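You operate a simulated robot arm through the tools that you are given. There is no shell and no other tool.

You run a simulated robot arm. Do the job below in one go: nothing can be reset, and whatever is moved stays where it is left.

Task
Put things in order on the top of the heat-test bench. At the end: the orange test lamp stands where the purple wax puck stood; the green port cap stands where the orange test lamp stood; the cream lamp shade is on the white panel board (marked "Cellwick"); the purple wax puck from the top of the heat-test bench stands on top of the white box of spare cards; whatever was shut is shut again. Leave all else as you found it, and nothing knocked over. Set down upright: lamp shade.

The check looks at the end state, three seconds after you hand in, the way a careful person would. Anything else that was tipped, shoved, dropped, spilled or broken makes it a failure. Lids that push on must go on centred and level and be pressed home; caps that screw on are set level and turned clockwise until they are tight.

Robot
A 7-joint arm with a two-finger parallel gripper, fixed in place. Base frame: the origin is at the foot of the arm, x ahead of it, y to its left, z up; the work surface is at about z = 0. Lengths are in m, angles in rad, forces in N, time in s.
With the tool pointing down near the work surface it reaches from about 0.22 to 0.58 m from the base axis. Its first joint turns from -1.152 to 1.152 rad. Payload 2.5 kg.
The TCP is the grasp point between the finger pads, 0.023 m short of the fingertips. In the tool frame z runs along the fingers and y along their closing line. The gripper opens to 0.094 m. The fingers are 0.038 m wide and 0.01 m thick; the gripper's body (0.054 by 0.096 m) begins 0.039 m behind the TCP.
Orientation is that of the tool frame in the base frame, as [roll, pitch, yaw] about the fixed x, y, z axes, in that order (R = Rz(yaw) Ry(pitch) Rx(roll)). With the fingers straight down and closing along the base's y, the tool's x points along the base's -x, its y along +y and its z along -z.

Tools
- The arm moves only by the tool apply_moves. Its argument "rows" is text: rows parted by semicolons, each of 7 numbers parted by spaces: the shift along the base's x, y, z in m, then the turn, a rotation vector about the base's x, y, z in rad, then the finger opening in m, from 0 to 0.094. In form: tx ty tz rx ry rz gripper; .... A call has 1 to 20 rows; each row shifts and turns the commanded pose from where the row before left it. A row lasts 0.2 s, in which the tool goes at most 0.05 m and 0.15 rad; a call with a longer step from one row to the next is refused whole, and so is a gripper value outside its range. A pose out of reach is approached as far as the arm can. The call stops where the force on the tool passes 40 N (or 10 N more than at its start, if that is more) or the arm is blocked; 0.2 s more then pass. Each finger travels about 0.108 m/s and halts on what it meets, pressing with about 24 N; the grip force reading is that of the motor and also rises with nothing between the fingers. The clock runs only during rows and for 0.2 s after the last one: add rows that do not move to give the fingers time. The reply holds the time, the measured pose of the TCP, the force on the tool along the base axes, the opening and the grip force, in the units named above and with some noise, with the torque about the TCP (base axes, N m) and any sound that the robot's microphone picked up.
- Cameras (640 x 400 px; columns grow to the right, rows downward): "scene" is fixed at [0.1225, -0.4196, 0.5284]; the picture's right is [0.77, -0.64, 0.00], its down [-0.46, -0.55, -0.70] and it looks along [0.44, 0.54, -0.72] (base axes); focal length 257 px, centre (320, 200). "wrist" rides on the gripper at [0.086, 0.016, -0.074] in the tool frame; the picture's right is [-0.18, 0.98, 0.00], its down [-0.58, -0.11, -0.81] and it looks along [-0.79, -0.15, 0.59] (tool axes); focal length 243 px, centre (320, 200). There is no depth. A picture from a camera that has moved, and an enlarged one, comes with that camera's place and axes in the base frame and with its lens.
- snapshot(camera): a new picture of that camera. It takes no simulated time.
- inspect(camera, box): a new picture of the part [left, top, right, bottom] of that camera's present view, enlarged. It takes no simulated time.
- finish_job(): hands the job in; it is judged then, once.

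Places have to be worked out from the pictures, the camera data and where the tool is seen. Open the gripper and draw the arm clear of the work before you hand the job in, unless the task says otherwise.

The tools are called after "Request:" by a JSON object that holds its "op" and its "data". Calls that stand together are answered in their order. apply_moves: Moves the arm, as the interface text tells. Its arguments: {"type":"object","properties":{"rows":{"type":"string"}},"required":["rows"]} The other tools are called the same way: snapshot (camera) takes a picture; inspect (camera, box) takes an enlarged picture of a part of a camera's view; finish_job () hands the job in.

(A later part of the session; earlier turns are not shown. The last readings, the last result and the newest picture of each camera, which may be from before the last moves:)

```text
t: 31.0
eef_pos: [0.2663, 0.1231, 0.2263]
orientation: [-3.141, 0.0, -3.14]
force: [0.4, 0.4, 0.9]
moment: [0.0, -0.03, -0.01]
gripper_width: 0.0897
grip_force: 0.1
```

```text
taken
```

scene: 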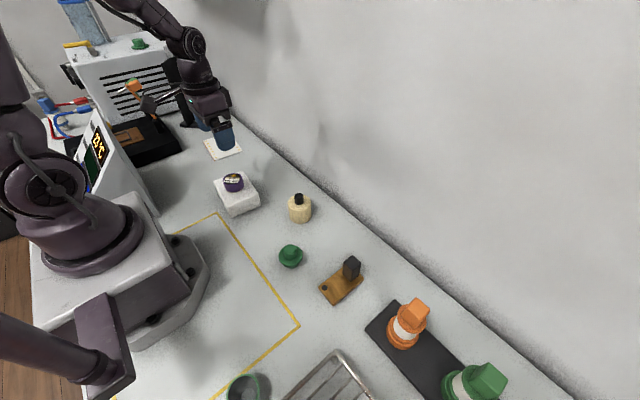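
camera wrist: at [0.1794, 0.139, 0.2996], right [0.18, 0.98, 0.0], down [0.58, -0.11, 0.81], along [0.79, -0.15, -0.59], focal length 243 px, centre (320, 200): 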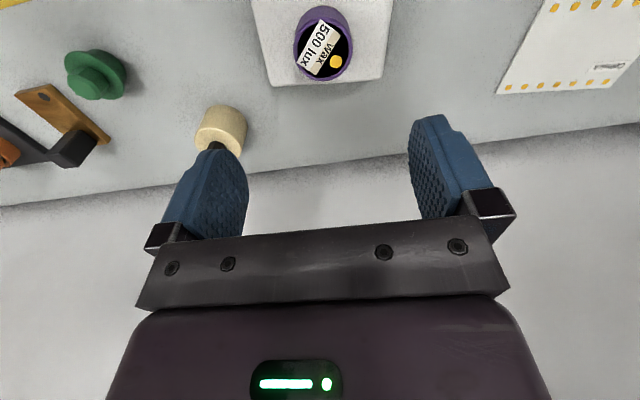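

The puck sits flat on the box. Next the cream shade: I hover above it for a closer look at its shape and size.

Request:
{"op": "apply_moves", "data": {"rows": "0.018 -0.03 0 0 0 0 0.09; 0.02 -0.032 0 0 0 0 0.09; 0.02 -0.032 -0.01 0 0 0 0.09; 0.02 -0.032 -0.01 0 0 0 0.09; 0.018 -0.03 -0.01 0 0 0 0.09; 0 0 0 0 0 0 0.09"}}

Request:
{"op": "snapshot", "data": {"camera": "wrist"}}

Request:
{"op": "inspect", "data": {"camera": "scene", "box": [260, 160, 356, 220]}}

```text
t: 32.4
eef_pos: [0.3627, -0.0339, 0.1967]
orientation: [-3.14, 0.0, -3.141]
force: [0.4, 0.6, 0.0]
moment: [-0.01, -0.05, -0.02]
gripper_width: 0.09
grip_force: 0.0
```

```text
taken
camera wrist: at [0.276, -0.0168, 0.2704], right [0.18, 0.98, 0.0], down [0.58, -0.11, 0.81], along [0.79, -0.15, -0.59], focal length 243 px, centre (320, 200)
```

wrist: 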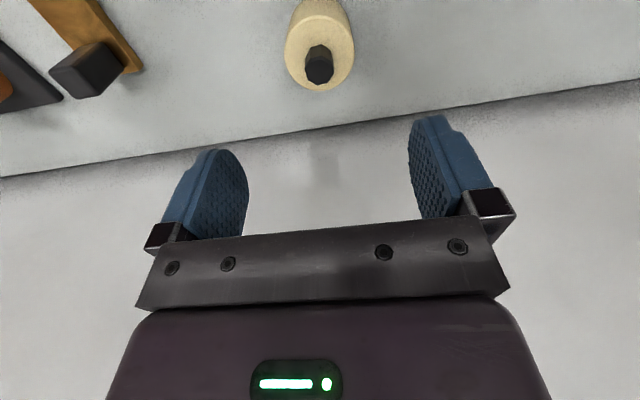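

```text
6.67 times, centred on (308, 190) of scene
camera zoom: at [0.1225, -0.4196, 0.5284], right [0.77, -0.64, 0.0], down [-0.46, -0.55, -0.7], along [0.44, 0.54, -0.72], focal length 1713 px, centre (400, 267)
```

zoom: 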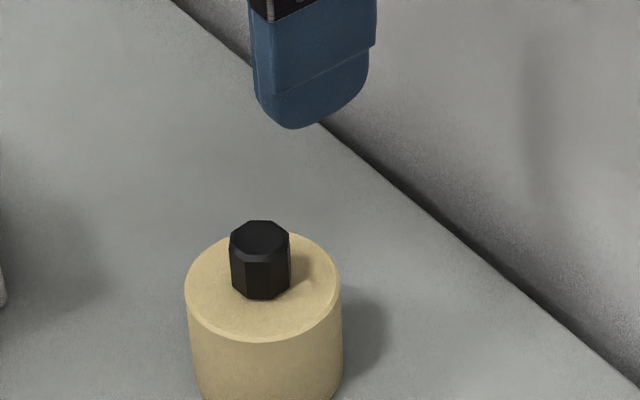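

I take a fuller view of the shade from the scene camera to gauge its height.

Request:
{"op": "inspect", "data": {"camera": "scene", "box": [260, 180, 340, 230]}}

Request:
{"op": "inspect", "data": {"camera": "wrist", "box": [256, 0, 384, 100]}}

```text
8.00 times, centred on (300, 205) of scene
camera zoom: at [0.1225, -0.4196, 0.5284], right [0.77, -0.64, 0.0], down [-0.46, -0.55, -0.7], along [0.44, 0.54, -0.72], focal length 2056 px, centre (480, 160)
```

zoom: 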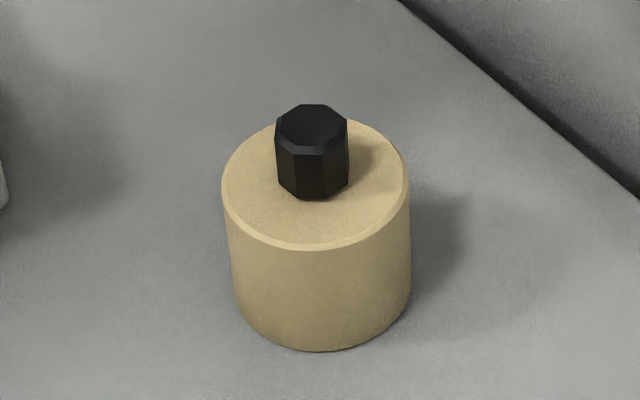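

```text
4.00 times, centred on (320, 50) of wrist
camera zoom: at [0.276, -0.0168, 0.2704], right [0.18, 0.98, 0.0], down [0.58, -0.11, 0.81], along [0.79, -0.15, -0.59], focal length 970 px, centre (320, 800)
```

zoom: 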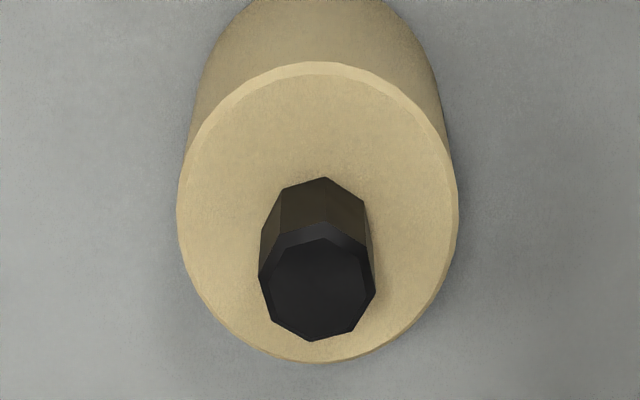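

The shade is a 0.06 m cylinder, about 0.05 m tall with a knob reaching z ≈ 0.077, centred near (0.368, −0.035). I open fully, align, and descend partway to check clearance.

Request:
{"op": "apply_moves", "data": {"rows": "0.003 -0.001 -0.02 0 0 0 0.094; 0.002 -0.001 -0.03 0 0 0 0.094; 0 0 -0.03 0 0 0 0.094; 0 0 -0.02 0 0 0 0.094; 0 0 0 0 0 0 0.094"}}

Request:
{"op": "snapshot", "data": {"camera": "wrist"}}

Request:
{"op": "inspect", "data": {"camera": "scene", "box": [250, 160, 346, 220]}}

```text
t: 33.6
eef_pos: [0.3709, -0.0337, 0.097]
orientation: [-3.141, 0.0, 3.14]
force: [0.7, 0.3, 0.1]
moment: [-0.01, -0.01, 0.03]
gripper_width: 0.0942
grip_force: 0.0
```

```text
taken
camera wrist: at [0.2834, -0.0181, 0.1702], right [0.18, 0.98, 0.0], down [0.58, -0.11, 0.81], along [0.79, -0.15, -0.59], focal length 243 px, centre (320, 200)
```

wrist: 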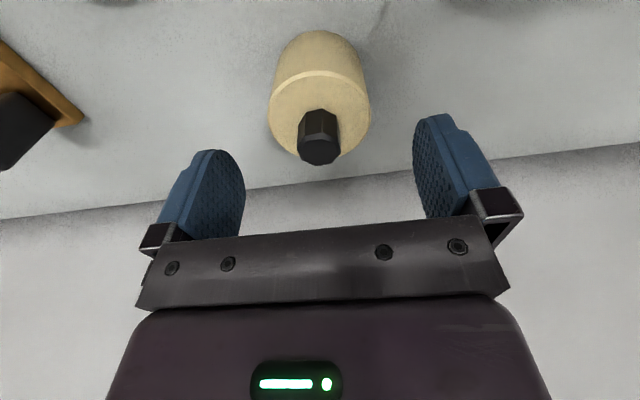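

```text
6.67 times, centred on (298, 190) of scene
camera zoom: at [0.1225, -0.4196, 0.5284], right [0.77, -0.64, 0.0], down [-0.46, -0.55, -0.7], along [0.44, 0.54, -0.72], focal length 1713 px, centre (467, 267)
```

zoom: 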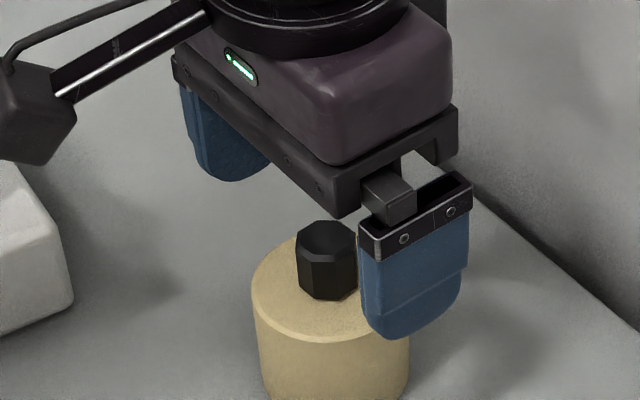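

Aligned within a few mm. I lower to TCP z ≈ 0.045, leaving the palm just above the knob, then check.

Request:
{"op": "apply_moves", "data": {"rows": "-0.002 0 -0.015 0 0 0 0.094; 0 0 -0.02 0 0 0 0.094; 0 0 -0.012 0 0 0 0.094; 0 0 -0.004 0 0 0 0.094; 0 0 0 0 0 0 0.094"}}

Request:
{"op": "snapshot", "data": {"camera": "wrist"}}

Request:
{"op": "inspect", "data": {"camera": "scene", "box": [250, 170, 346, 230]}}

```text
t: 34.8
eef_pos: [0.3671, -0.0342, 0.0431]
orientation: [3.14, 0.002, -3.14]
force: [-0.3, -0.8, 0.1]
moment: [0.02, 0.01, 0.03]
gripper_width: 0.0939
grip_force: 0.1
```

```text
taken
camera wrist: at [0.2798, -0.0182, 0.1182], right [0.18, 0.98, 0.0], down [0.58, -0.11, 0.81], along [0.79, -0.15, -0.59], focal length 243 px, centre (320, 200)
```

wrist: 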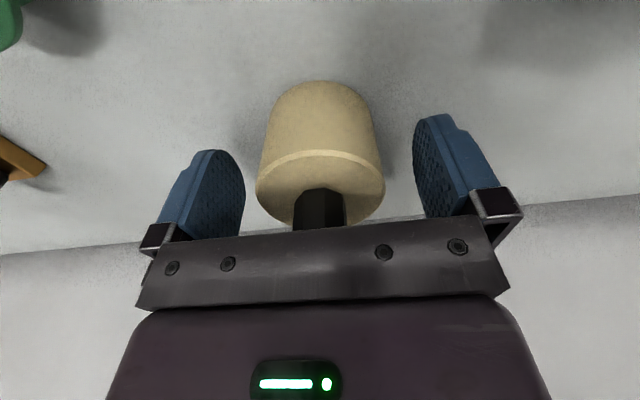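

```text
6.67 times, centred on (298, 200) of scene
camera zoom: at [0.1225, -0.4196, 0.5284], right [0.77, -0.64, 0.0], down [-0.46, -0.55, -0.7], along [0.44, 0.54, -0.72], focal length 1713 px, centre (467, 200)
```

zoom: 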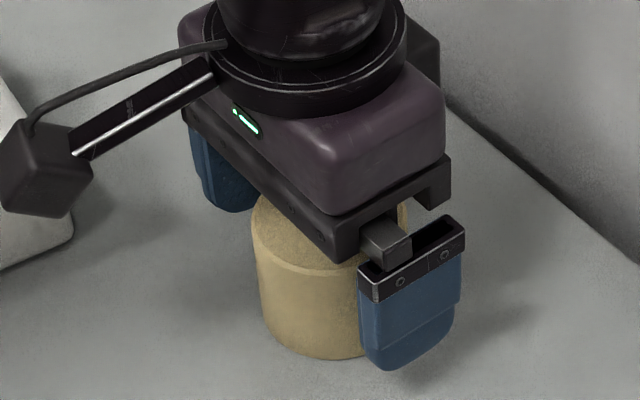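

The shade is centred between the fingers with no contact force. I close on it and lift a few mm to test.

Request:
{"op": "apply_moves", "data": {"rows": "0 0 0 0 0 0 0.075; 0 0 0 0 0 0 0.066; 0 0 0 0 0 0 0.045; 0 0 0 0 0 0 0.045; 0 0 0 0 0 0 0.045"}}

Request:
{"op": "apply_moves", "data": {"rows": "0 0 0.002 0 0 0 0.045; 0 0 0.003 0 0 0 0.045; 0 0 0.004 0 0 0 0.045; 0 0 0.004 0 0 0 0.045"}}

Request:
{"op": "snapshot", "data": {"camera": "wrist"}}

Request:
{"op": "inspect", "data": {"camera": "scene", "box": [250, 170, 346, 230]}}

```text
t: 36.0
eef_pos: [0.3662, -0.0344, 0.045]
orientation: [-3.142, -0.001, -3.141]
force: [0.2, -0.6, -0.3]
moment: [-0.01, 0.01, -0.01]
gripper_width: 0.0623
grip_force: 24.0
```

```text
t: 37.0
eef_pos: [0.3674, -0.0337, 0.0576]
orientation: [-3.14, 0.001, -3.138]
force: [0.4, 0.7, -0.3]
moment: [0.0, 0.02, -0.01]
gripper_width: 0.0623
grip_force: 24.1
```

```text
taken
camera wrist: at [0.2808, -0.0178, 0.1314], right [0.18, 0.98, 0.0], down [0.58, -0.11, 0.81], along [0.79, -0.15, -0.59], focal length 243 px, centre (320, 200)
```

wrist: 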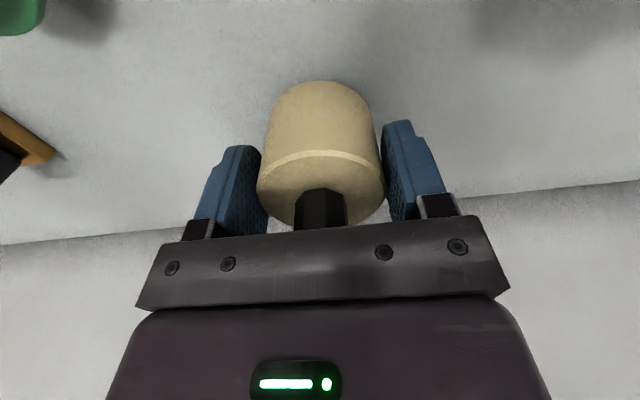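

```text
6.67 times, centred on (298, 200) of scene
camera zoom: at [0.1225, -0.4196, 0.5284], right [0.77, -0.64, 0.0], down [-0.46, -0.55, -0.7], along [0.44, 0.54, -0.72], focal length 1713 px, centre (467, 200)
```

zoom: 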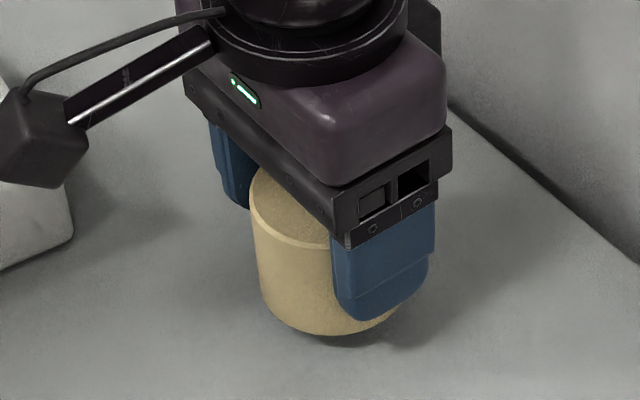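

The shade is held securely at 0.062 m width and is light. I lift it and carry it over toward the panel board, turning the wrist with the arc.

Request:
{"op": "apply_moves", "data": {"rows": "0 0 0.006 0 0 0 0.045; 0 0 0.012 0 0 0 0.045; 0 0 0.016 0 0 0 0.045; 0 0 0.016 0 0 0 0.045; 0 0 0.016 0 0 0 0.045; 0 0 0.016 0 0 0 0.045; 0 0 0.014 0 0 0 0.045; 0 0 0.006 0 0 0 0.045; 0 0 0 0 0 0 0.045"}}

Request:
{"op": "snapshot", "data": {"camera": "scene"}}

```text
t: 39.0
eef_pos: [0.3691, -0.0363, 0.1569]
orientation: [3.141, 0.0, -3.139]
force: [1.3, -0.8, -1.1]
moment: [0.02, -0.06, 0.03]
gripper_width: 0.0626
grip_force: 24.4
```

```text
taken
```

scene: 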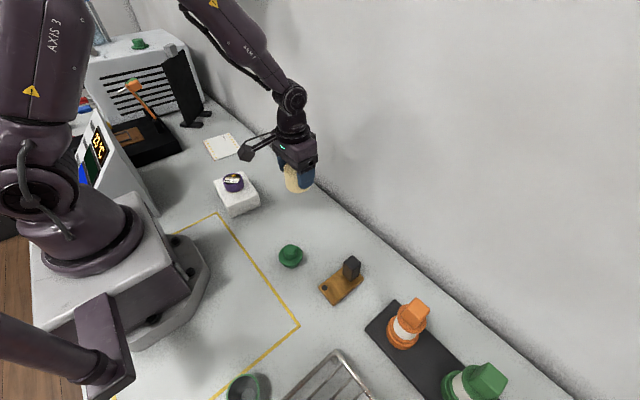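

Nothing was left behind under the shade. I carry it toward the board.

Request:
{"op": "apply_moves", "data": {"rows": "0 0.01 0 0 0 0 0.045; 0 0.02 0 0 0 0.04 0.045; 0 0.024 0 0 0 0.05 0.045; 0 0.024 0 0 0 0.05 0.045; 0 0.024 0 0 0 0.05 0.045; 0 0.024 0 0 0 0.05 0.045; 0 0.024 0 0 0 0.05 0.045; -0.001 0.024 0 0 0 0.05 0.045; -0.001 0.024 0 0 0 0.05 0.045; -0.001 0.024 0 0 0 0.05 0.045; -0.001 0.024 0 0 0 0.05 0.045; -0.001 0.024 0 0 0 0.05 0.045; -0.001 0.024 0 0 0 0.05 0.045; -0.001 0.024 0 0 0 0.05 0.045; -0.001 0.024 0 0 0 0.05 0.045; -0.002 0.02 0 0 0 0.05 0.045; -0.002 0.015 0 0 0 0.05 0.045; -0.002 0.008 0 0 0 0.03 0.045; 0 0 0 0 0 0 0.045"}}

Request:
{"op": "snapshot", "data": {"camera": "wrist"}}

Request:
{"op": "snapshot", "data": {"camera": "scene"}}

```text
t: 43.0
eef_pos: [0.3518, 0.3503, 0.1562]
orientation: [-3.141, 0.0, -2.322]
force: [-0.3, -0.6, -0.6]
moment: [-0.01, 0.0, -0.03]
gripper_width: 0.0624
grip_force: 24.0
```

```text
taken
camera wrist: at [0.2811, 0.2984, 0.2306], right [-0.59, 0.8, 0.0], down [0.48, 0.35, 0.81], along [0.65, 0.48, -0.59], focal length 243 px, centre (320, 200)
```

wrist: 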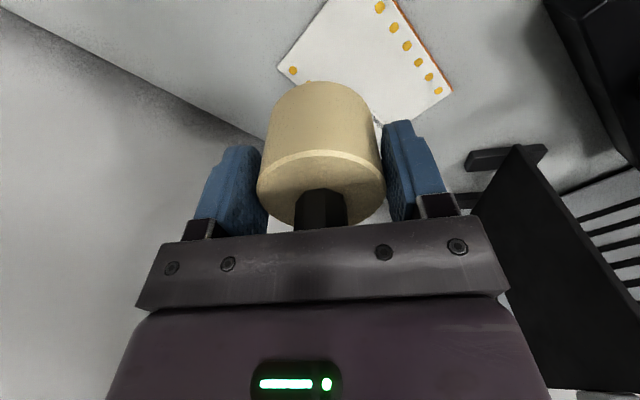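

```text
taken
```

scene: 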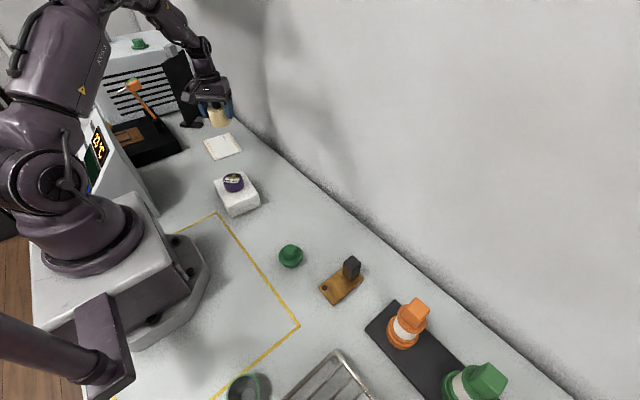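

Board corners from the wrist view give its centre near (0.351, 0.405), with the TCP at (0.3515, 0.350). I move over the centre.

Request:
{"op": "apply_moves", "data": {"rows": "0 0.008 0 0 0 0 0.045; 0 0.015 0 0 0 0 0.045; 0 0.015 0 0 0 0 0.045; 0 0.011 0 0 0 0 0.045; 0 0.004 0 0 0 0 0.045; 0 0 0 0 0 0 0.045"}}

Request:
{"op": "apply_moves", "data": {"rows": "0 0 -0.008 0 0 0 0.045; 0 0 -0.016 0 0 0 0.045; 0 0 -0.02 0 0 0 0.045; 0 0 -0.02 0 0 0 0.045; 0 0 -0.016 0 0 0 0.045; 0 0 -0.008 0 0 0 0.045; 0 0 0 0 0 0 0.045"}}

Request:
{"op": "snapshot", "data": {"camera": "wrist"}}

Request:
{"op": "inspect", "data": {"camera": "scene", "box": [160, 100, 288, 180]}}

```text
t: 44.4
eef_pos: [0.3531, 0.4047, 0.159]
orientation: [3.141, -0.001, -2.322]
force: [-0.1, 0.7, 0.3]
moment: [0.0, 0.0, -0.02]
gripper_width: 0.0625
grip_force: 24.1
```

```text
t: 46.0
eef_pos: [0.3532, 0.4003, 0.0688]
orientation: [-3.141, 0.001, -2.32]
force: [0.1, -0.6, -0.7]
moment: [0.0, -0.04, 0.0]
gripper_width: 0.0621
grip_force: 24.4
```

```text
taken
camera wrist: at [0.2818, 0.3488, 0.143], right [-0.59, 0.81, 0.0], down [0.48, 0.35, 0.81], along [0.65, 0.48, -0.59], focal length 243 px, centre (320, 200)
```

wrist: 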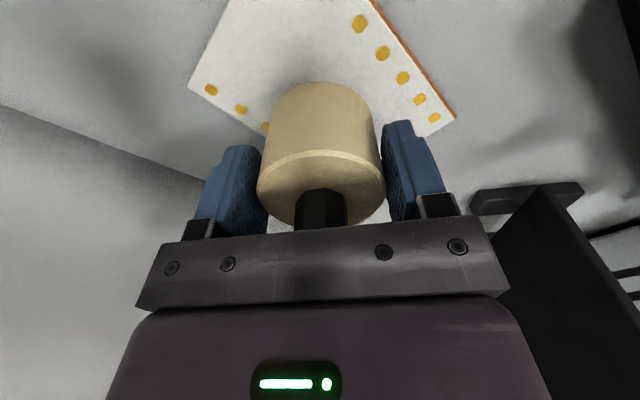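

```text
5.00 times, centred on (224, 140) of scene
camera zoom: at [0.1225, -0.4196, 0.5284], right [0.77, -0.64, 0.0], down [-0.46, -0.55, -0.7], along [0.44, 0.54, -0.72], focal length 1285 px, centre (800, 500)
```

zoom: 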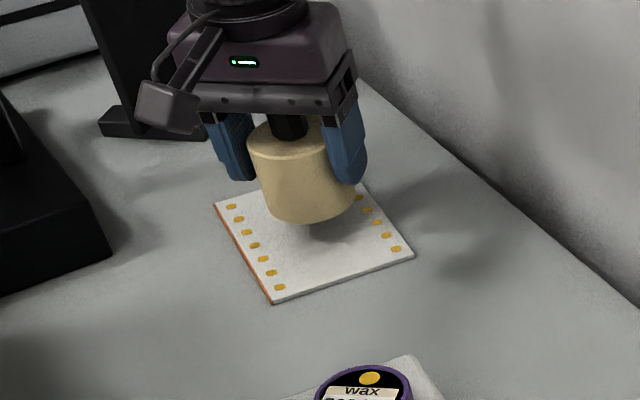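

The shade hovers centred over the board. I lower to just above contact and then in 2 mm steps.

Request:
{"op": "apply_moves", "data": {"rows": "0 0 -0.005 0 0 0 0.045; 0 0 -0.005 0 0 0 0.045; 0 0 -0.003 0 0 0 0.045; 0 0 0 0 0 0 0.045"}}

Request:
{"op": "apply_moves", "data": {"rows": "0 0 -0.002 0 0 0 0.045; 0 0 0 0 0 0 0.045"}}

Request:
{"op": "apply_moves", "data": {"rows": "0 0 -0.001 0 0 0 0.045; 0 0 0 0 0 0 0.045"}}

```text
t: 47.0
eef_pos: [0.3548, 0.4039, 0.0562]
orientation: [-3.142, -0.001, -2.321]
force: [0.4, -0.1, -0.7]
moment: [0.01, 0.0, -0.02]
gripper_width: 0.0622
grip_force: 23.4
```

```text
t: 47.6
eef_pos: [0.3535, 0.4027, 0.0551]
orientation: [-3.141, 0.001, -2.32]
force: [-0.2, 0.1, -0.8]
moment: [0.02, 0.04, 0.01]
gripper_width: 0.0624
grip_force: 23.8
```

```text
t: 48.2
eef_pos: [0.3558, 0.4031, 0.0546]
orientation: [3.141, 0.001, -2.32]
force: [0.1, 0.2, -0.7]
moment: [0.01, -0.01, 0.0]
gripper_width: 0.0624
grip_force: 23.8
```

No contact yet at z ≈ 0.054; continuing in small steps.

Request:
{"op": "apply_moves", "data": {"rows": "0 0 -0.002 0 0 0 0.045; 0 0 0 0 0 0 0.045"}}

Request:
{"op": "apply_moves", "data": {"rows": "0 0 -0.0015 0 0 0 0.045; 0 0 0 0 0 0 0.045"}}

Request:
{"op": "inspect", "data": {"camera": "scene", "box": [184, 115, 264, 165]}}

```text
t: 48.8
eef_pos: [0.3547, 0.4035, 0.0513]
orientation: [3.141, -0.001, -2.32]
force: [-0.1, 0.1, -0.7]
moment: [-0.01, 0.01, 0.01]
gripper_width: 0.0624
grip_force: 23.9
```

```text
t: 49.4
eef_pos: [0.3542, 0.4026, 0.0497]
orientation: [-3.141, 0.0, -2.321]
force: [-0.7, 0.1, -1.6]
moment: [0.01, -0.02, -0.04]
gripper_width: 0.0623
grip_force: 23.6
```

```text
8.00 times, centred on (224, 140) of scene
camera zoom: at [0.1225, -0.4196, 0.5284], right [0.77, -0.64, 0.0], down [-0.46, -0.55, -0.7], along [0.44, 0.54, -0.72], focal length 2056 px, centre (1088, 680)
```

zoom: 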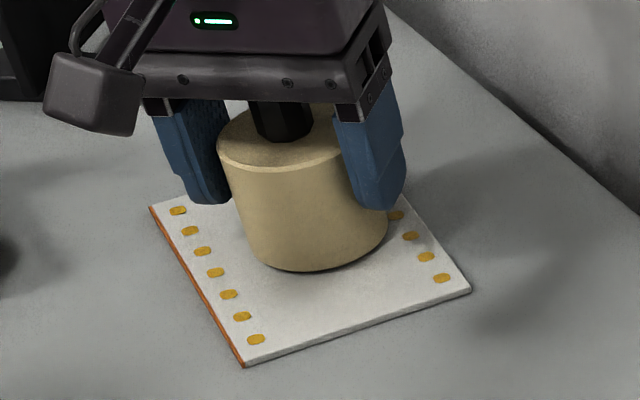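

Nearly touching; continue by 1 mm steps.

Request:
{"op": "apply_moves", "data": {"rows": "0 0 -0.001 0 0 0 0.045; 0 0 0 0 0 0 0.045"}}

Request:
{"op": "apply_moves", "data": {"rows": "0 0 -0.001 0 0 0 0.045; 0 0 0 0 0 0 0.045"}}

```text
t: 50.0
eef_pos: [0.3539, 0.4043, 0.0493]
orientation: [3.141, 0.0, -2.321]
force: [0.4, -0.6, -0.5]
moment: [-0.01, -0.03, 0.06]
gripper_width: 0.0622
grip_force: 23.9
```

```text
t: 50.6
eef_pos: [0.3538, 0.4033, 0.0485]
orientation: [3.141, 0.001, -2.322]
force: [-1.7, -0.7, 4.5]
moment: [-0.06, 0.08, 0.0]
gripper_width: 0.0622
grip_force: 23.7
```

Light contact (4.5 N) shows the shade is resting on the board. I open the fingers gradually.

Request:
{"op": "apply_moves", "data": {"rows": "0 0 0 0 0 0 0.066; 0 0 0 0 0 0 0.075; 0 0 0 0 0 0 0.09; 0 0 0 0 0 0 0.094; 0 0 0 0 0 0 0.094"}}

Request:
{"op": "snapshot", "data": {"camera": "wrist"}}

```text
t: 51.8
eef_pos: [0.3539, 0.4032, 0.0475]
orientation: [-3.141, 0.0, -2.321]
force: [-0.6, -0.5, 0.3]
moment: [0.0, 0.01, 0.0]
gripper_width: 0.0941
grip_force: 0.0
```

```text
taken
camera wrist: at [0.2827, 0.3515, 0.122], right [-0.59, 0.81, 0.0], down [0.48, 0.35, 0.81], along [0.65, 0.48, -0.59], focal length 243 px, centre (320, 200)
```

wrist: 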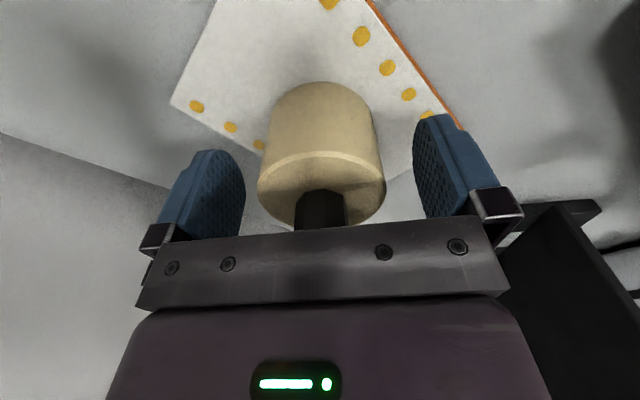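

The shade stands free and upright. I rise straight up until the fingers are well clear and check.

Request:
{"op": "apply_moves", "data": {"rows": "0 0 0.01 0 0 0 0.094; 0 0 0.03 0 0 0 0.094; 0 0 0.04 0 0 0 0.094; 0 0 0.04 0 0 0 0.094; 0 0 0.04 0 0 0 0.094; 0 0 0 0 0 0 0.094"}}

Request:
{"op": "inspect", "data": {"camera": "scene", "box": [160, 100, 288, 180]}}

Request:
{"op": "snapshot", "data": {"camera": "wrist"}}

```text
t: 53.2
eef_pos: [0.3533, 0.406, 0.2104]
orientation: [3.142, 0.001, -2.321]
force: [-0.2, 0.3, -0.1]
moment: [-0.01, -0.01, -0.01]
gripper_width: 0.0941
grip_force: 0.1
```

```text
5.00 times, centred on (224, 140) of scene
camera zoom: at [0.1225, -0.4196, 0.5284], right [0.77, -0.64, 0.0], down [-0.46, -0.55, -0.7], along [0.44, 0.54, -0.72], focal length 1285 px, centre (800, 500)
```

zoom: 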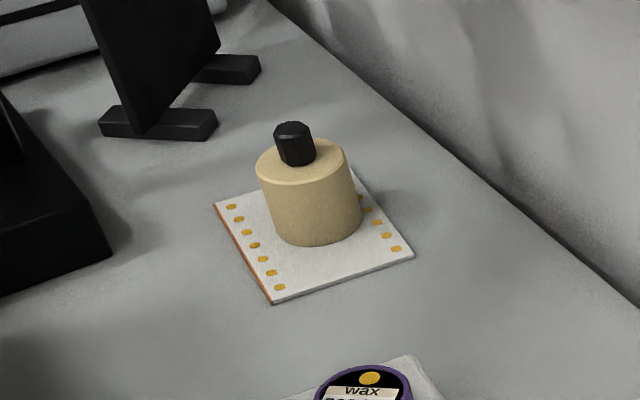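

```text
taken
camera wrist: at [0.2815, 0.3543, 0.2854], right [-0.59, 0.81, 0.0], down [0.48, 0.35, 0.81], along [0.65, 0.48, -0.59], focal length 243 px, centre (320, 200)
```

wrist: 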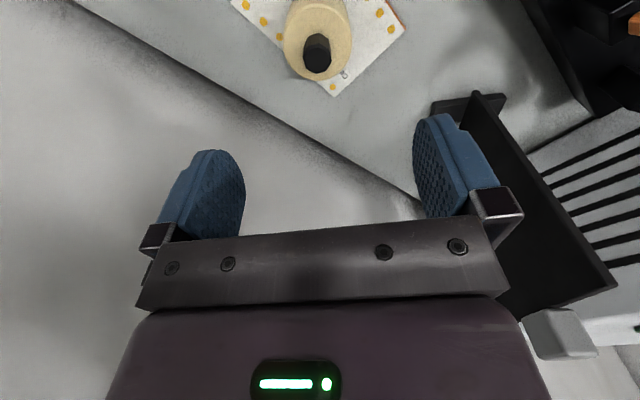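

The shade is upright on the board. Next is the orange lamp: I swing over to the lamp side at a safe height.

Request:
{"op": "apply_moves", "data": {"rows": "0.003 -0.045 0.005 0 0 -0.09 0.094; 0.003 -0.045 0.005 0 0 -0.09 0.094; 0.003 -0.045 0.005 0 0 -0.09 0.094; 0.003 -0.045 0.005 0 0 -0.09 0.094; 0.003 -0.045 0.005 0 0 -0.09 0.094; 0.003 -0.045 0.005 0 0 -0.09 0.094; 0.003 -0.045 0.005 0 0 -0.09 0.094; 0.003 -0.045 0.005 0 0 -0.09 0.094; 0.003 -0.045 0 0 0 -0.09 0.094; -0.01 -0.043 0 0 0 -0.12 0.094; -0.01 -0.043 0 0 0 -0.12 0.094; -0.01 -0.043 0 0 0 -0.12 0.094; -0.01 -0.043 0 0 0 -0.12 0.094; -0.01 -0.043 0 0 0 -0.12 0.094; -0.01 -0.043 0 0 0 -0.12 0.094; -0.01 -0.043 0 0 0 -0.12 0.094; 0 0 0 0 0 0 0.094"}}

Request:
{"op": "snapshot", "data": {"camera": "wrist"}}

Request:
{"op": "snapshot", "data": {"camera": "scene"}}

```text
t: 56.8
eef_pos: [0.3071, -0.3058, 0.2492]
orientation: [3.141, -0.001, 2.308]
force: [-0.7, -0.1, 0.1]
moment: [-0.06, 0.04, -0.01]
gripper_width: 0.094
grip_force: 0.1
```

```text
taken
camera wrist: at [0.2611, -0.2317, 0.3228], right [0.85, 0.53, 0.0], down [0.31, -0.5, 0.81], along [0.42, -0.69, -0.59], focal length 243 px, centre (320, 200)
```

wrist: 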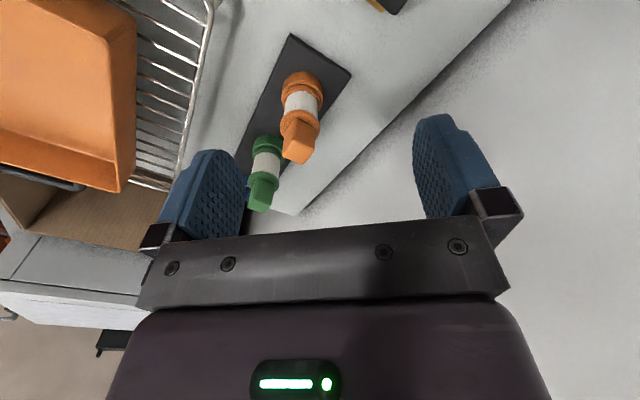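

```text
taken
```

scene: 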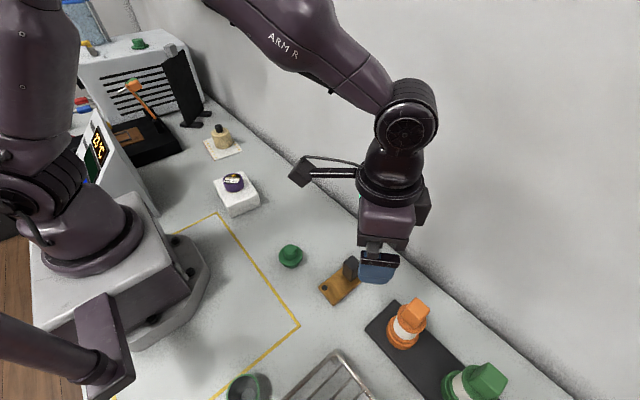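

The lamps are now clear in the wrist view; I enlarge to measure the orange lamp.

Request:
{"op": "inspect", "data": {"camera": "wrist", "box": [220, 20, 400, 170]}}

Request:
{"op": "inspect", "data": {"camera": "scene", "box": [360, 280, 456, 370]}}

```text
2.67 times, centred on (310, 95) of wrist
camera zoom: at [0.2611, -0.2317, 0.3228], right [0.85, 0.53, 0.0], down [0.31, -0.5, 0.81], along [0.42, -0.69, -0.59], focal length 647 px, centre (347, 480)
```

zoom: 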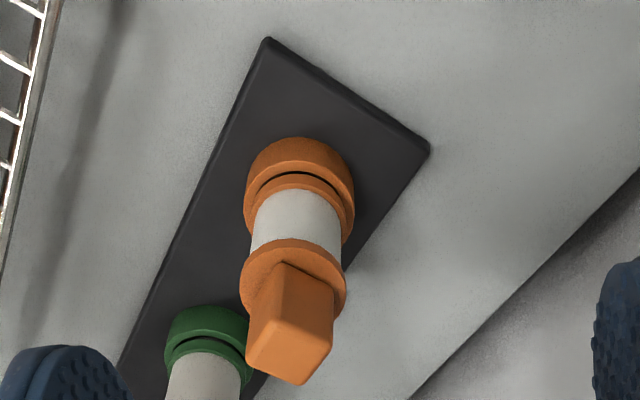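

```text
4.44 times, centred on (408, 325) of scene
camera zoom: at [0.1225, -0.4196, 0.5284], right [0.77, -0.64, 0.0], down [-0.46, -0.55, -0.7], along [0.44, 0.54, -0.72], focal length 1142 px, centre (-71, -356)
```

zoom: 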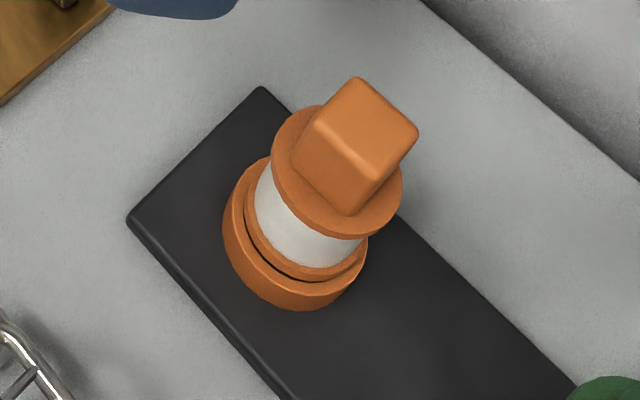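

The lamp's lower flange shows a dark gap above a base ring, so the base ring might be a fixed socket. I need a better view of the whole slab, including the blue item at its far end, so I turn the camera a bit.

Request:
{"op": "apply_moves", "data": {"rows": "-0.02 0.02 0.02 0 0 -0.15 0.094; -0.02 0.02 0.02 0 0 -0.15 0.094; 0 0 0 0 0 0 0.094"}}

Request:
{"op": "snapshot", "data": {"camera": "wrist"}}

Request:
{"op": "inspect", "data": {"camera": "wrist", "box": [240, 40, 420, 230]}}

```text
t: 57.6
eef_pos: [0.2704, -0.2615, 0.2908]
orientation: [-3.141, 0.0, 2.007]
force: [0.1, 0.5, -0.5]
moment: [0.0, 0.02, 0.01]
gripper_width: 0.0943
grip_force: 0.0
```

```text
taken
camera wrist: at [0.248, -0.177, 0.3645], right [0.97, 0.25, 0.0], down [0.15, -0.57, 0.81], along [0.2, -0.78, -0.59], focal length 243 px, centre (320, 200)
```

wrist: 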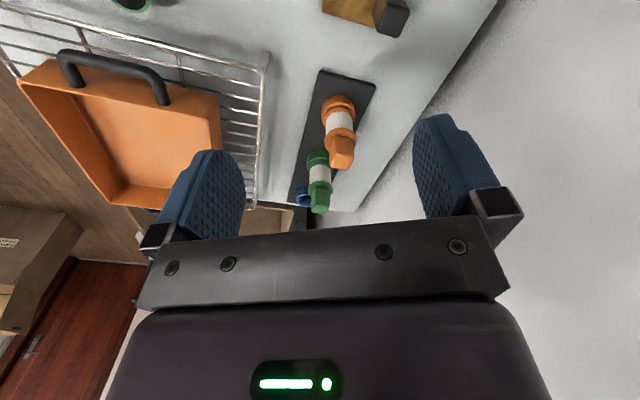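

```text
2.11 times, centred on (330, 135) of wrist
camera zoom: at [0.248, -0.177, 0.3645], right [0.97, 0.25, 0.0], down [0.15, -0.57, 0.81], along [0.2, -0.78, -0.59], focal length 511 px, centre (299, 337)
```

zoom: 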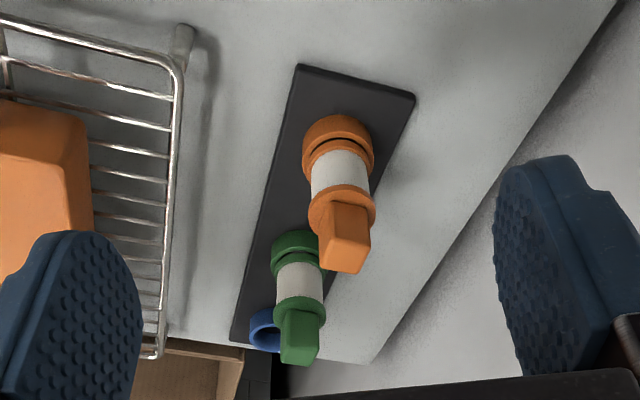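

There are three coloured rings on the slab; the blue one appears empty. I zoom in on these to understand the socket geometry.

Request:
{"op": "inspect", "data": {"camera": "wrist", "box": [290, 165, 350, 225]}}

Request:
{"op": "inspect", "data": {"camera": "wrist", "box": [310, 85, 374, 175]}}

Request:
{"op": "inspect", "data": {"camera": "scene", "box": [265, 235, 313, 275]}}

```text
6.67 times, centred on (320, 195) of wrist
camera zoom: at [0.248, -0.177, 0.3645], right [0.97, 0.25, 0.0], down [0.15, -0.57, 0.81], along [0.2, -0.78, -0.59], focal length 1618 px, centre (320, 233)
```

zoom: 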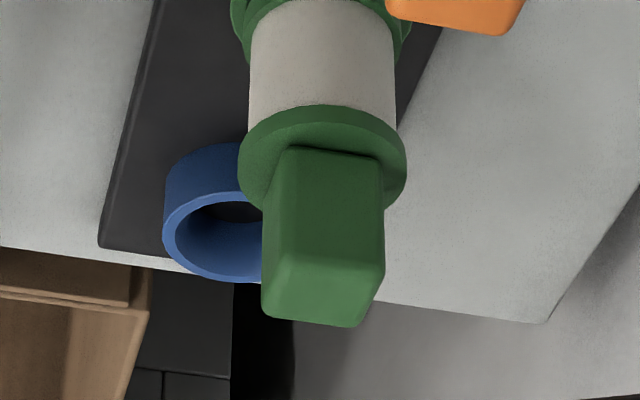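

```text
4.44 times, centred on (342, 130) of wrist
camera zoom: at [0.248, -0.177, 0.3645], right [0.97, 0.25, 0.0], down [0.15, -0.57, 0.81], along [0.2, -0.78, -0.59], focal length 1078 px, centre (222, 511)
```

zoom: 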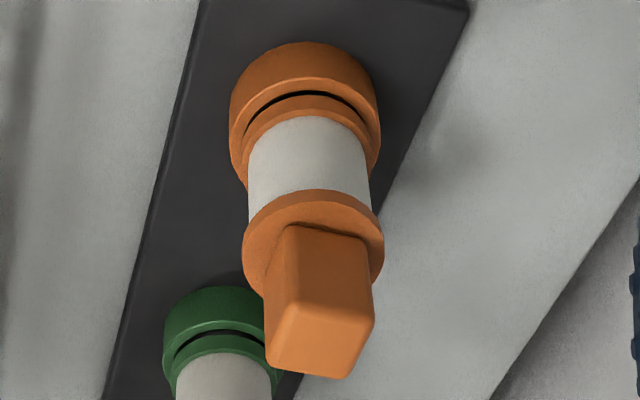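

```text
10.00 times, centred on (289, 255) of scene
camera zoom: at [0.1225, -0.4196, 0.5284], right [0.77, -0.64, 0.0], down [-0.46, -0.55, -0.7], along [0.44, 0.54, -0.72], focal length 2570 px, centre (630, -350)
```

zoom: 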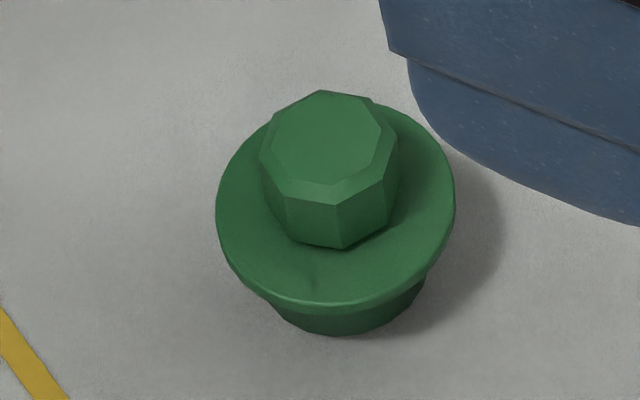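

The rings are sockets: the blue one is an empty cup, and the orange lamp plugs into the orange ring (lamp axis near (0.335, −0.396), block knob from about z 0.087–0.129, block faces axis-aligned). I rotate so the fingers close along base x and hover above the lamp.

Request:
{"op": "apply_moves", "data": {"rows": "0.016 -0.034 -0.015 0 0 -0.109 0.08; 0.016 -0.034 -0.015 0 0 -0.109 0.08; 0.016 -0.034 -0.025 0 0 -0.109 0.08; 0.016 -0.0335 -0.025 0 0 -0.109 0.08; 0 0 0 0 0 0 0.08"}}

Request:
{"op": "snapshot", "data": {"camera": "wrist"}}

Request:
{"op": "inspect", "data": {"camera": "scene", "box": [340, 240, 468, 370]}}

```text
t: 58.8
eef_pos: [0.3352, -0.3995, 0.2089]
orientation: [-3.141, 0.0, 1.573]
force: [-0.4, 0.2, -0.4]
moment: [0.01, -0.04, -0.01]
gripper_width: 0.08
grip_force: 0.2
```

```text
taken
camera wrist: at [0.3506, -0.3129, 0.2834], right [0.98, -0.18, 0.0], down [-0.11, -0.58, 0.81], along [-0.15, -0.79, -0.59], focal length 243 px, centre (320, 200)
```

wrist: 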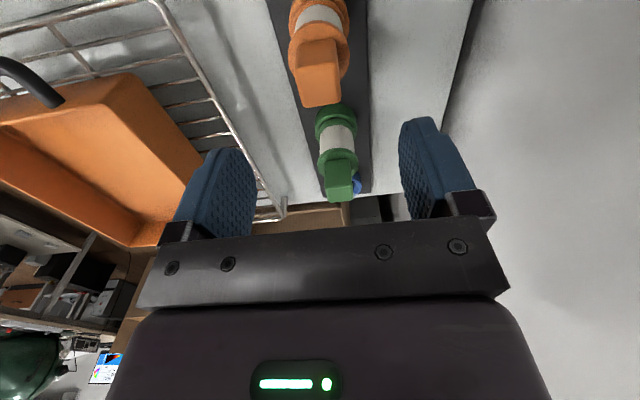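

```text
3.08 times, centred on (404, 305) of scene
camera zoom: at [0.1225, -0.4196, 0.5284], right [0.77, -0.64, 0.0], down [-0.46, -0.55, -0.7], along [0.44, 0.54, -0.72], focal length 791 px, centre (62, -123)
```

zoom: 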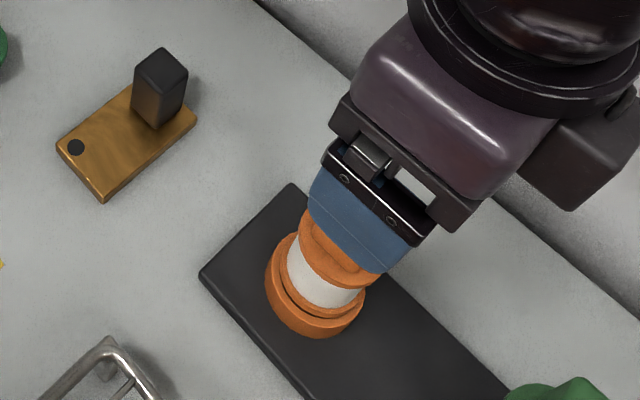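

I enlarge the wrist view to align precisely to the block knob.

Request:
{"op": "inspect", "data": {"camera": "wrist", "box": [270, 0, 366, 120]}}

```text
3.33 times, centred on (318, 60) of wrist
camera zoom: at [0.3506, -0.3129, 0.2834], right [0.98, -0.18, 0.0], down [-0.11, -0.58, 0.81], along [-0.15, -0.79, -0.59], focal length 809 px, centre (327, 667)
```

zoom: 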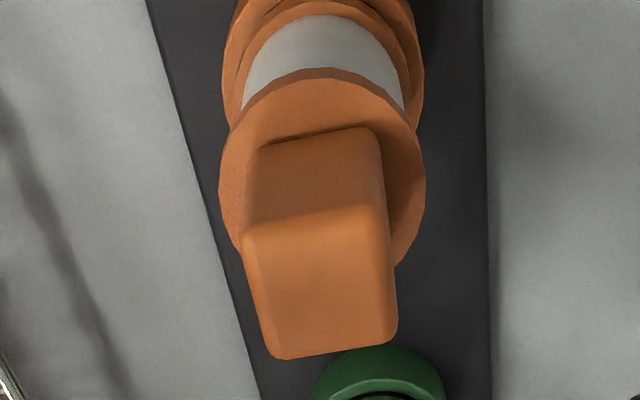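

The block top is centred at about (0.3346, −0.3957), aligned with the axes; I shift +3 mm in y and descend partway to check tip height vs the flange.

Request:
{"op": "apply_moves", "data": {"rows": "0 0.003 -0.02 0 0 0 0.07; 0 0 -0.03 0 0 0 0.07; 0 0 -0.025 0 0 0 0.07; 0 0 0 0 0 0 0.07"}}

Request:
{"op": "snapshot", "data": {"camera": "wrist"}}

Request:
{"op": "inspect", "data": {"camera": "scene", "box": [360, 270, 456, 360]}}

```text
t: 59.8
eef_pos: [0.3339, -0.395, 0.1315]
orientation: [3.14, -0.003, 1.575]
force: [0.3, 0.2, 0.1]
moment: [-0.01, 0.04, -0.08]
gripper_width: 0.07
grip_force: 0.2
```

```text
taken
camera wrist: at [0.3493, -0.3095, 0.2057], right [0.98, -0.18, 0.0], down [-0.11, -0.58, 0.81], along [-0.15, -0.79, -0.59], focal length 243 px, centre (320, 200)
```

wrist: 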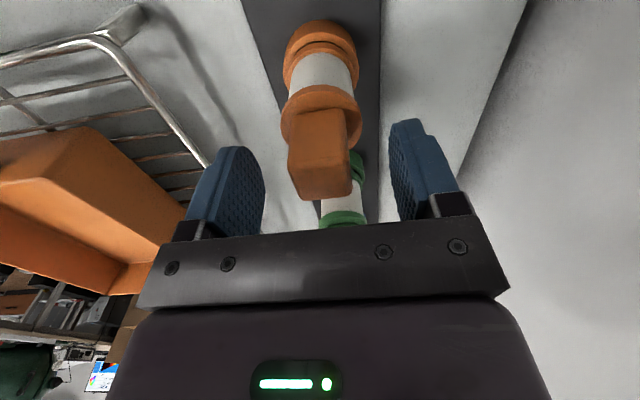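

```text
4.44 times, centred on (408, 315) of scene
camera zoom: at [0.1225, -0.4196, 0.5284], right [0.77, -0.64, 0.0], down [-0.46, -0.55, -0.7], along [0.44, 0.54, -0.72], focal length 1142 px, centre (-71, -311)
```

zoom: 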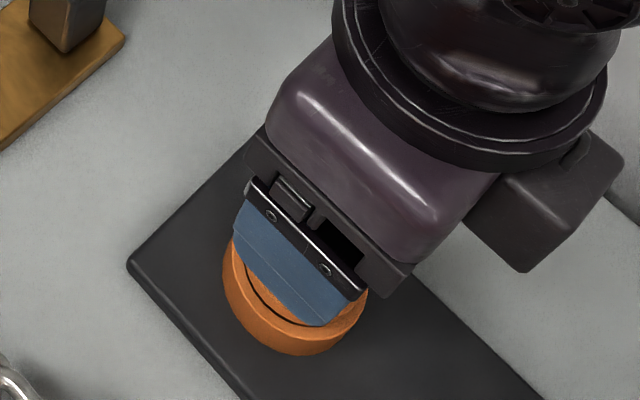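

Alignment is good. I lower about 17 mm more so the pads cover the block while the tips stay above the flange.

Request:
{"op": "apply_moves", "data": {"rows": "0 -0.001 -0.01 0 0 0 0.07; 0 0 -0.007 0 0 0 0.07; 0 0 0 0 0 0 0.07"}}

Request:
{"op": "snapshot", "data": {"camera": "wrist"}}

Request:
{"op": "inspect", "data": {"camera": "scene", "box": [376, 290, 440, 350]}}

```text
t: 60.6
eef_pos: [0.3353, -0.397, 0.1156]
orientation: [3.141, 0.0, 1.575]
force: [-0.2, -0.2, 0.1]
moment: [-0.01, -0.01, 0.02]
gripper_width: 0.0701
grip_force: 0.0
```

```text
taken
camera wrist: at [0.3503, -0.3103, 0.1896], right [0.98, -0.18, 0.0], down [-0.11, -0.58, 0.81], along [-0.15, -0.79, -0.59], focal length 243 px, centre (320, 200)
```

wrist: 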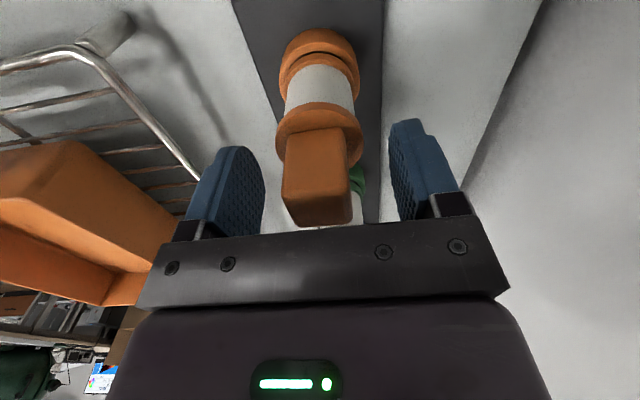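

```text
6.67 times, centred on (408, 320) of scene
camera zoom: at [0.1225, -0.4196, 0.5284], right [0.77, -0.64, 0.0], down [-0.46, -0.55, -0.7], along [0.44, 0.54, -0.72], focal length 1713 px, centre (-267, -600)
```

zoom: 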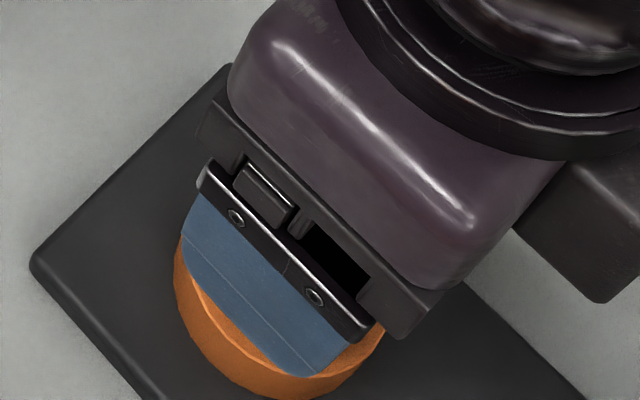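

I zoom to judge whether the fingertips are above the flange.

Request:
{"op": "inspect", "data": {"camera": "wrist", "box": [240, 90, 400, 230]}}

```text
2.86 times, centred on (320, 160) of wrist
camera zoom: at [0.3503, -0.3103, 0.1896], right [0.98, -0.18, 0.0], down [-0.11, -0.58, 0.81], along [-0.15, -0.79, -0.59], focal length 693 px, centre (320, 314)
```

zoom: 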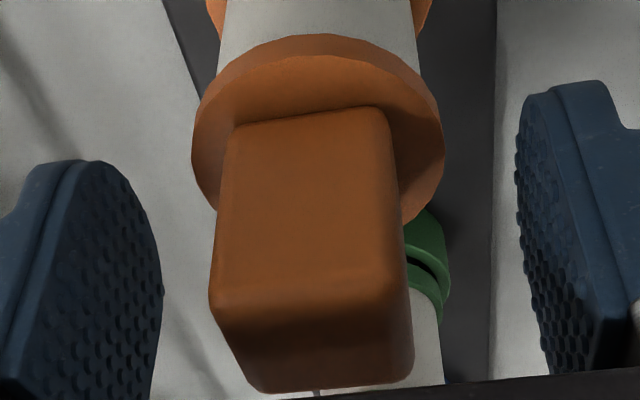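

Fingertips are roughly 4–5 mm above the flange and the block reaches well above the TCP, a good grasp height. I close on the block.

Request:
{"op": "apply_moves", "data": {"rows": "0 0 0 0 0 0 0.05; 0 0 0 0 0 0 0.034; 0 0 0 0 0 0 0.015; 0 0 0 0 0 0 0.015; 0 0 0 0 0 0 0.015"}}

Request:
{"op": "snapshot", "data": {"camera": "wrist"}}

```text
t: 61.8
eef_pos: [0.3348, -0.3979, 0.1162]
orientation: [3.14, 0.001, 1.574]
force: [0.6, -1.3, -1.5]
moment: [-0.07, -0.03, -0.01]
gripper_width: 0.0448
grip_force: 24.1
```

```text
taken
camera wrist: at [0.3503, -0.3103, 0.1897], right [0.98, -0.18, 0.0], down [-0.11, -0.58, 0.81], along [-0.15, -0.79, -0.59], focal length 243 px, centre (320, 200)
```

wrist: 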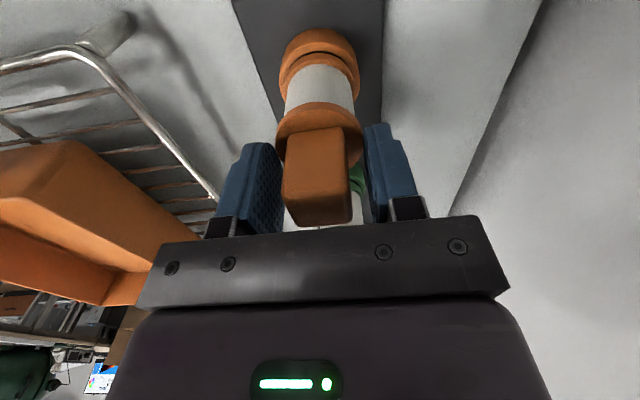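

Width 0.045 m means the tips caught the flange rather than the block. I reopen, rise 8 mm and close again on the block.

Request:
{"op": "apply_moves", "data": {"rows": "0 0 0 0 0 0 0.06; 0 0 0 0 0 0 0.065; 0 0 0.004 0 0 0 0.065; 0 0 0.004 0 0 0 0.065; 0 0 0 0 0 0 0.065"}}

Request:
{"op": "apply_moves", "data": {"rows": "0 0 0 0 0 0 0.05; 0 0 0 0 0 0 0.034; 0 0 0 0 0 0 0.015; 0 0 0 0 0 0 0.015; 0 0 0 0 0 0 0.015"}}

Request:
{"op": "inspect", "data": {"camera": "wrist", "box": [200, 80, 440, 240]}}

```text
t: 63.0
eef_pos: [0.3347, -0.3961, 0.1241]
orientation: [-3.141, 0.001, 1.573]
force: [0.4, 0.5, 0.2]
moment: [-0.02, 0.0, 0.0]
gripper_width: 0.0651
grip_force: 0.0
```

```text
t: 64.2
eef_pos: [0.3351, -0.3956, 0.125]
orientation: [3.14, 0.0, 1.576]
force: [-0.3, 0.9, -0.4]
moment: [-0.01, 0.07, -0.03]
gripper_width: 0.0278
grip_force: 23.9
```

```text
2.50 times, centred on (320, 160) of wrist
camera zoom: at [0.3508, -0.3098, 0.1984], right [0.98, -0.18, 0.0], down [-0.11, -0.58, 0.81], along [-0.15, -0.79, -0.59], focal length 606 px, centre (320, 300)
```

zoom: 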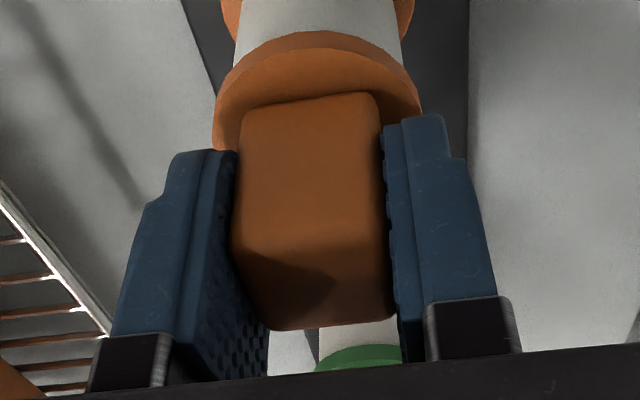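

Now gripping the block at 0.028 m width. I lift slowly in small steps and watch the force for any resistance from the socket.

Request:
{"op": "apply_moves", "data": {"rows": "0 0 0.002 0 0 0 0.015; 0 0 0.003 0 0 0 0.015; 0 0 0.003 0 0 0 0.015; 0 0 0 0 0 0 0.015"}}

Request:
{"op": "snapshot", "data": {"camera": "wrist"}}

Request:
{"op": "inspect", "data": {"camera": "scene", "box": [360, 280, 456, 370]}}

```text
t: 65.2
eef_pos: [0.3356, -0.3974, 0.1312]
orientation: [3.141, -0.001, 1.575]
force: [0.9, 0.4, -1.4]
moment: [0.14, -0.02, -0.03]
gripper_width: 0.0276
grip_force: 23.8
```

```text
taken
camera wrist: at [0.3499, -0.31, 0.2065], right [0.98, -0.18, 0.0], down [-0.11, -0.58, 0.81], along [-0.15, -0.79, -0.59], focal length 243 px, centre (320, 200)
```

wrist: 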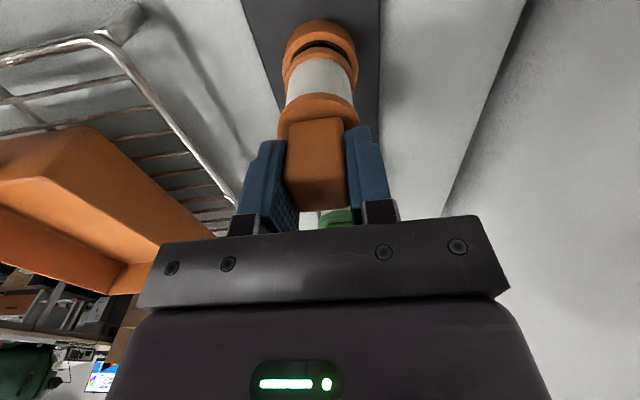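

```text
4.44 times, centred on (408, 325) of scene
camera zoom: at [0.1225, -0.4196, 0.5284], right [0.77, -0.64, 0.0], down [-0.46, -0.55, -0.7], along [0.44, 0.54, -0.72], focal length 1142 px, centre (-71, -356)
```

zoom: 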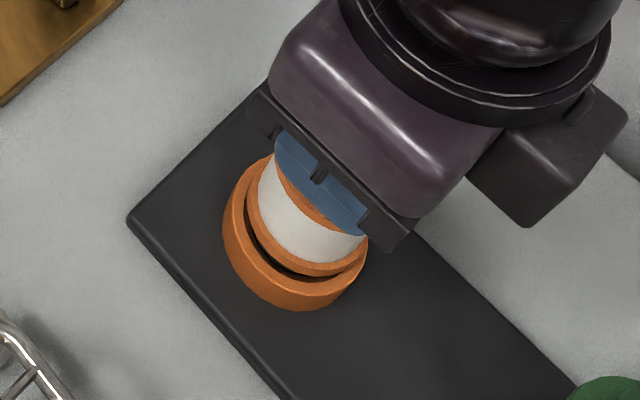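

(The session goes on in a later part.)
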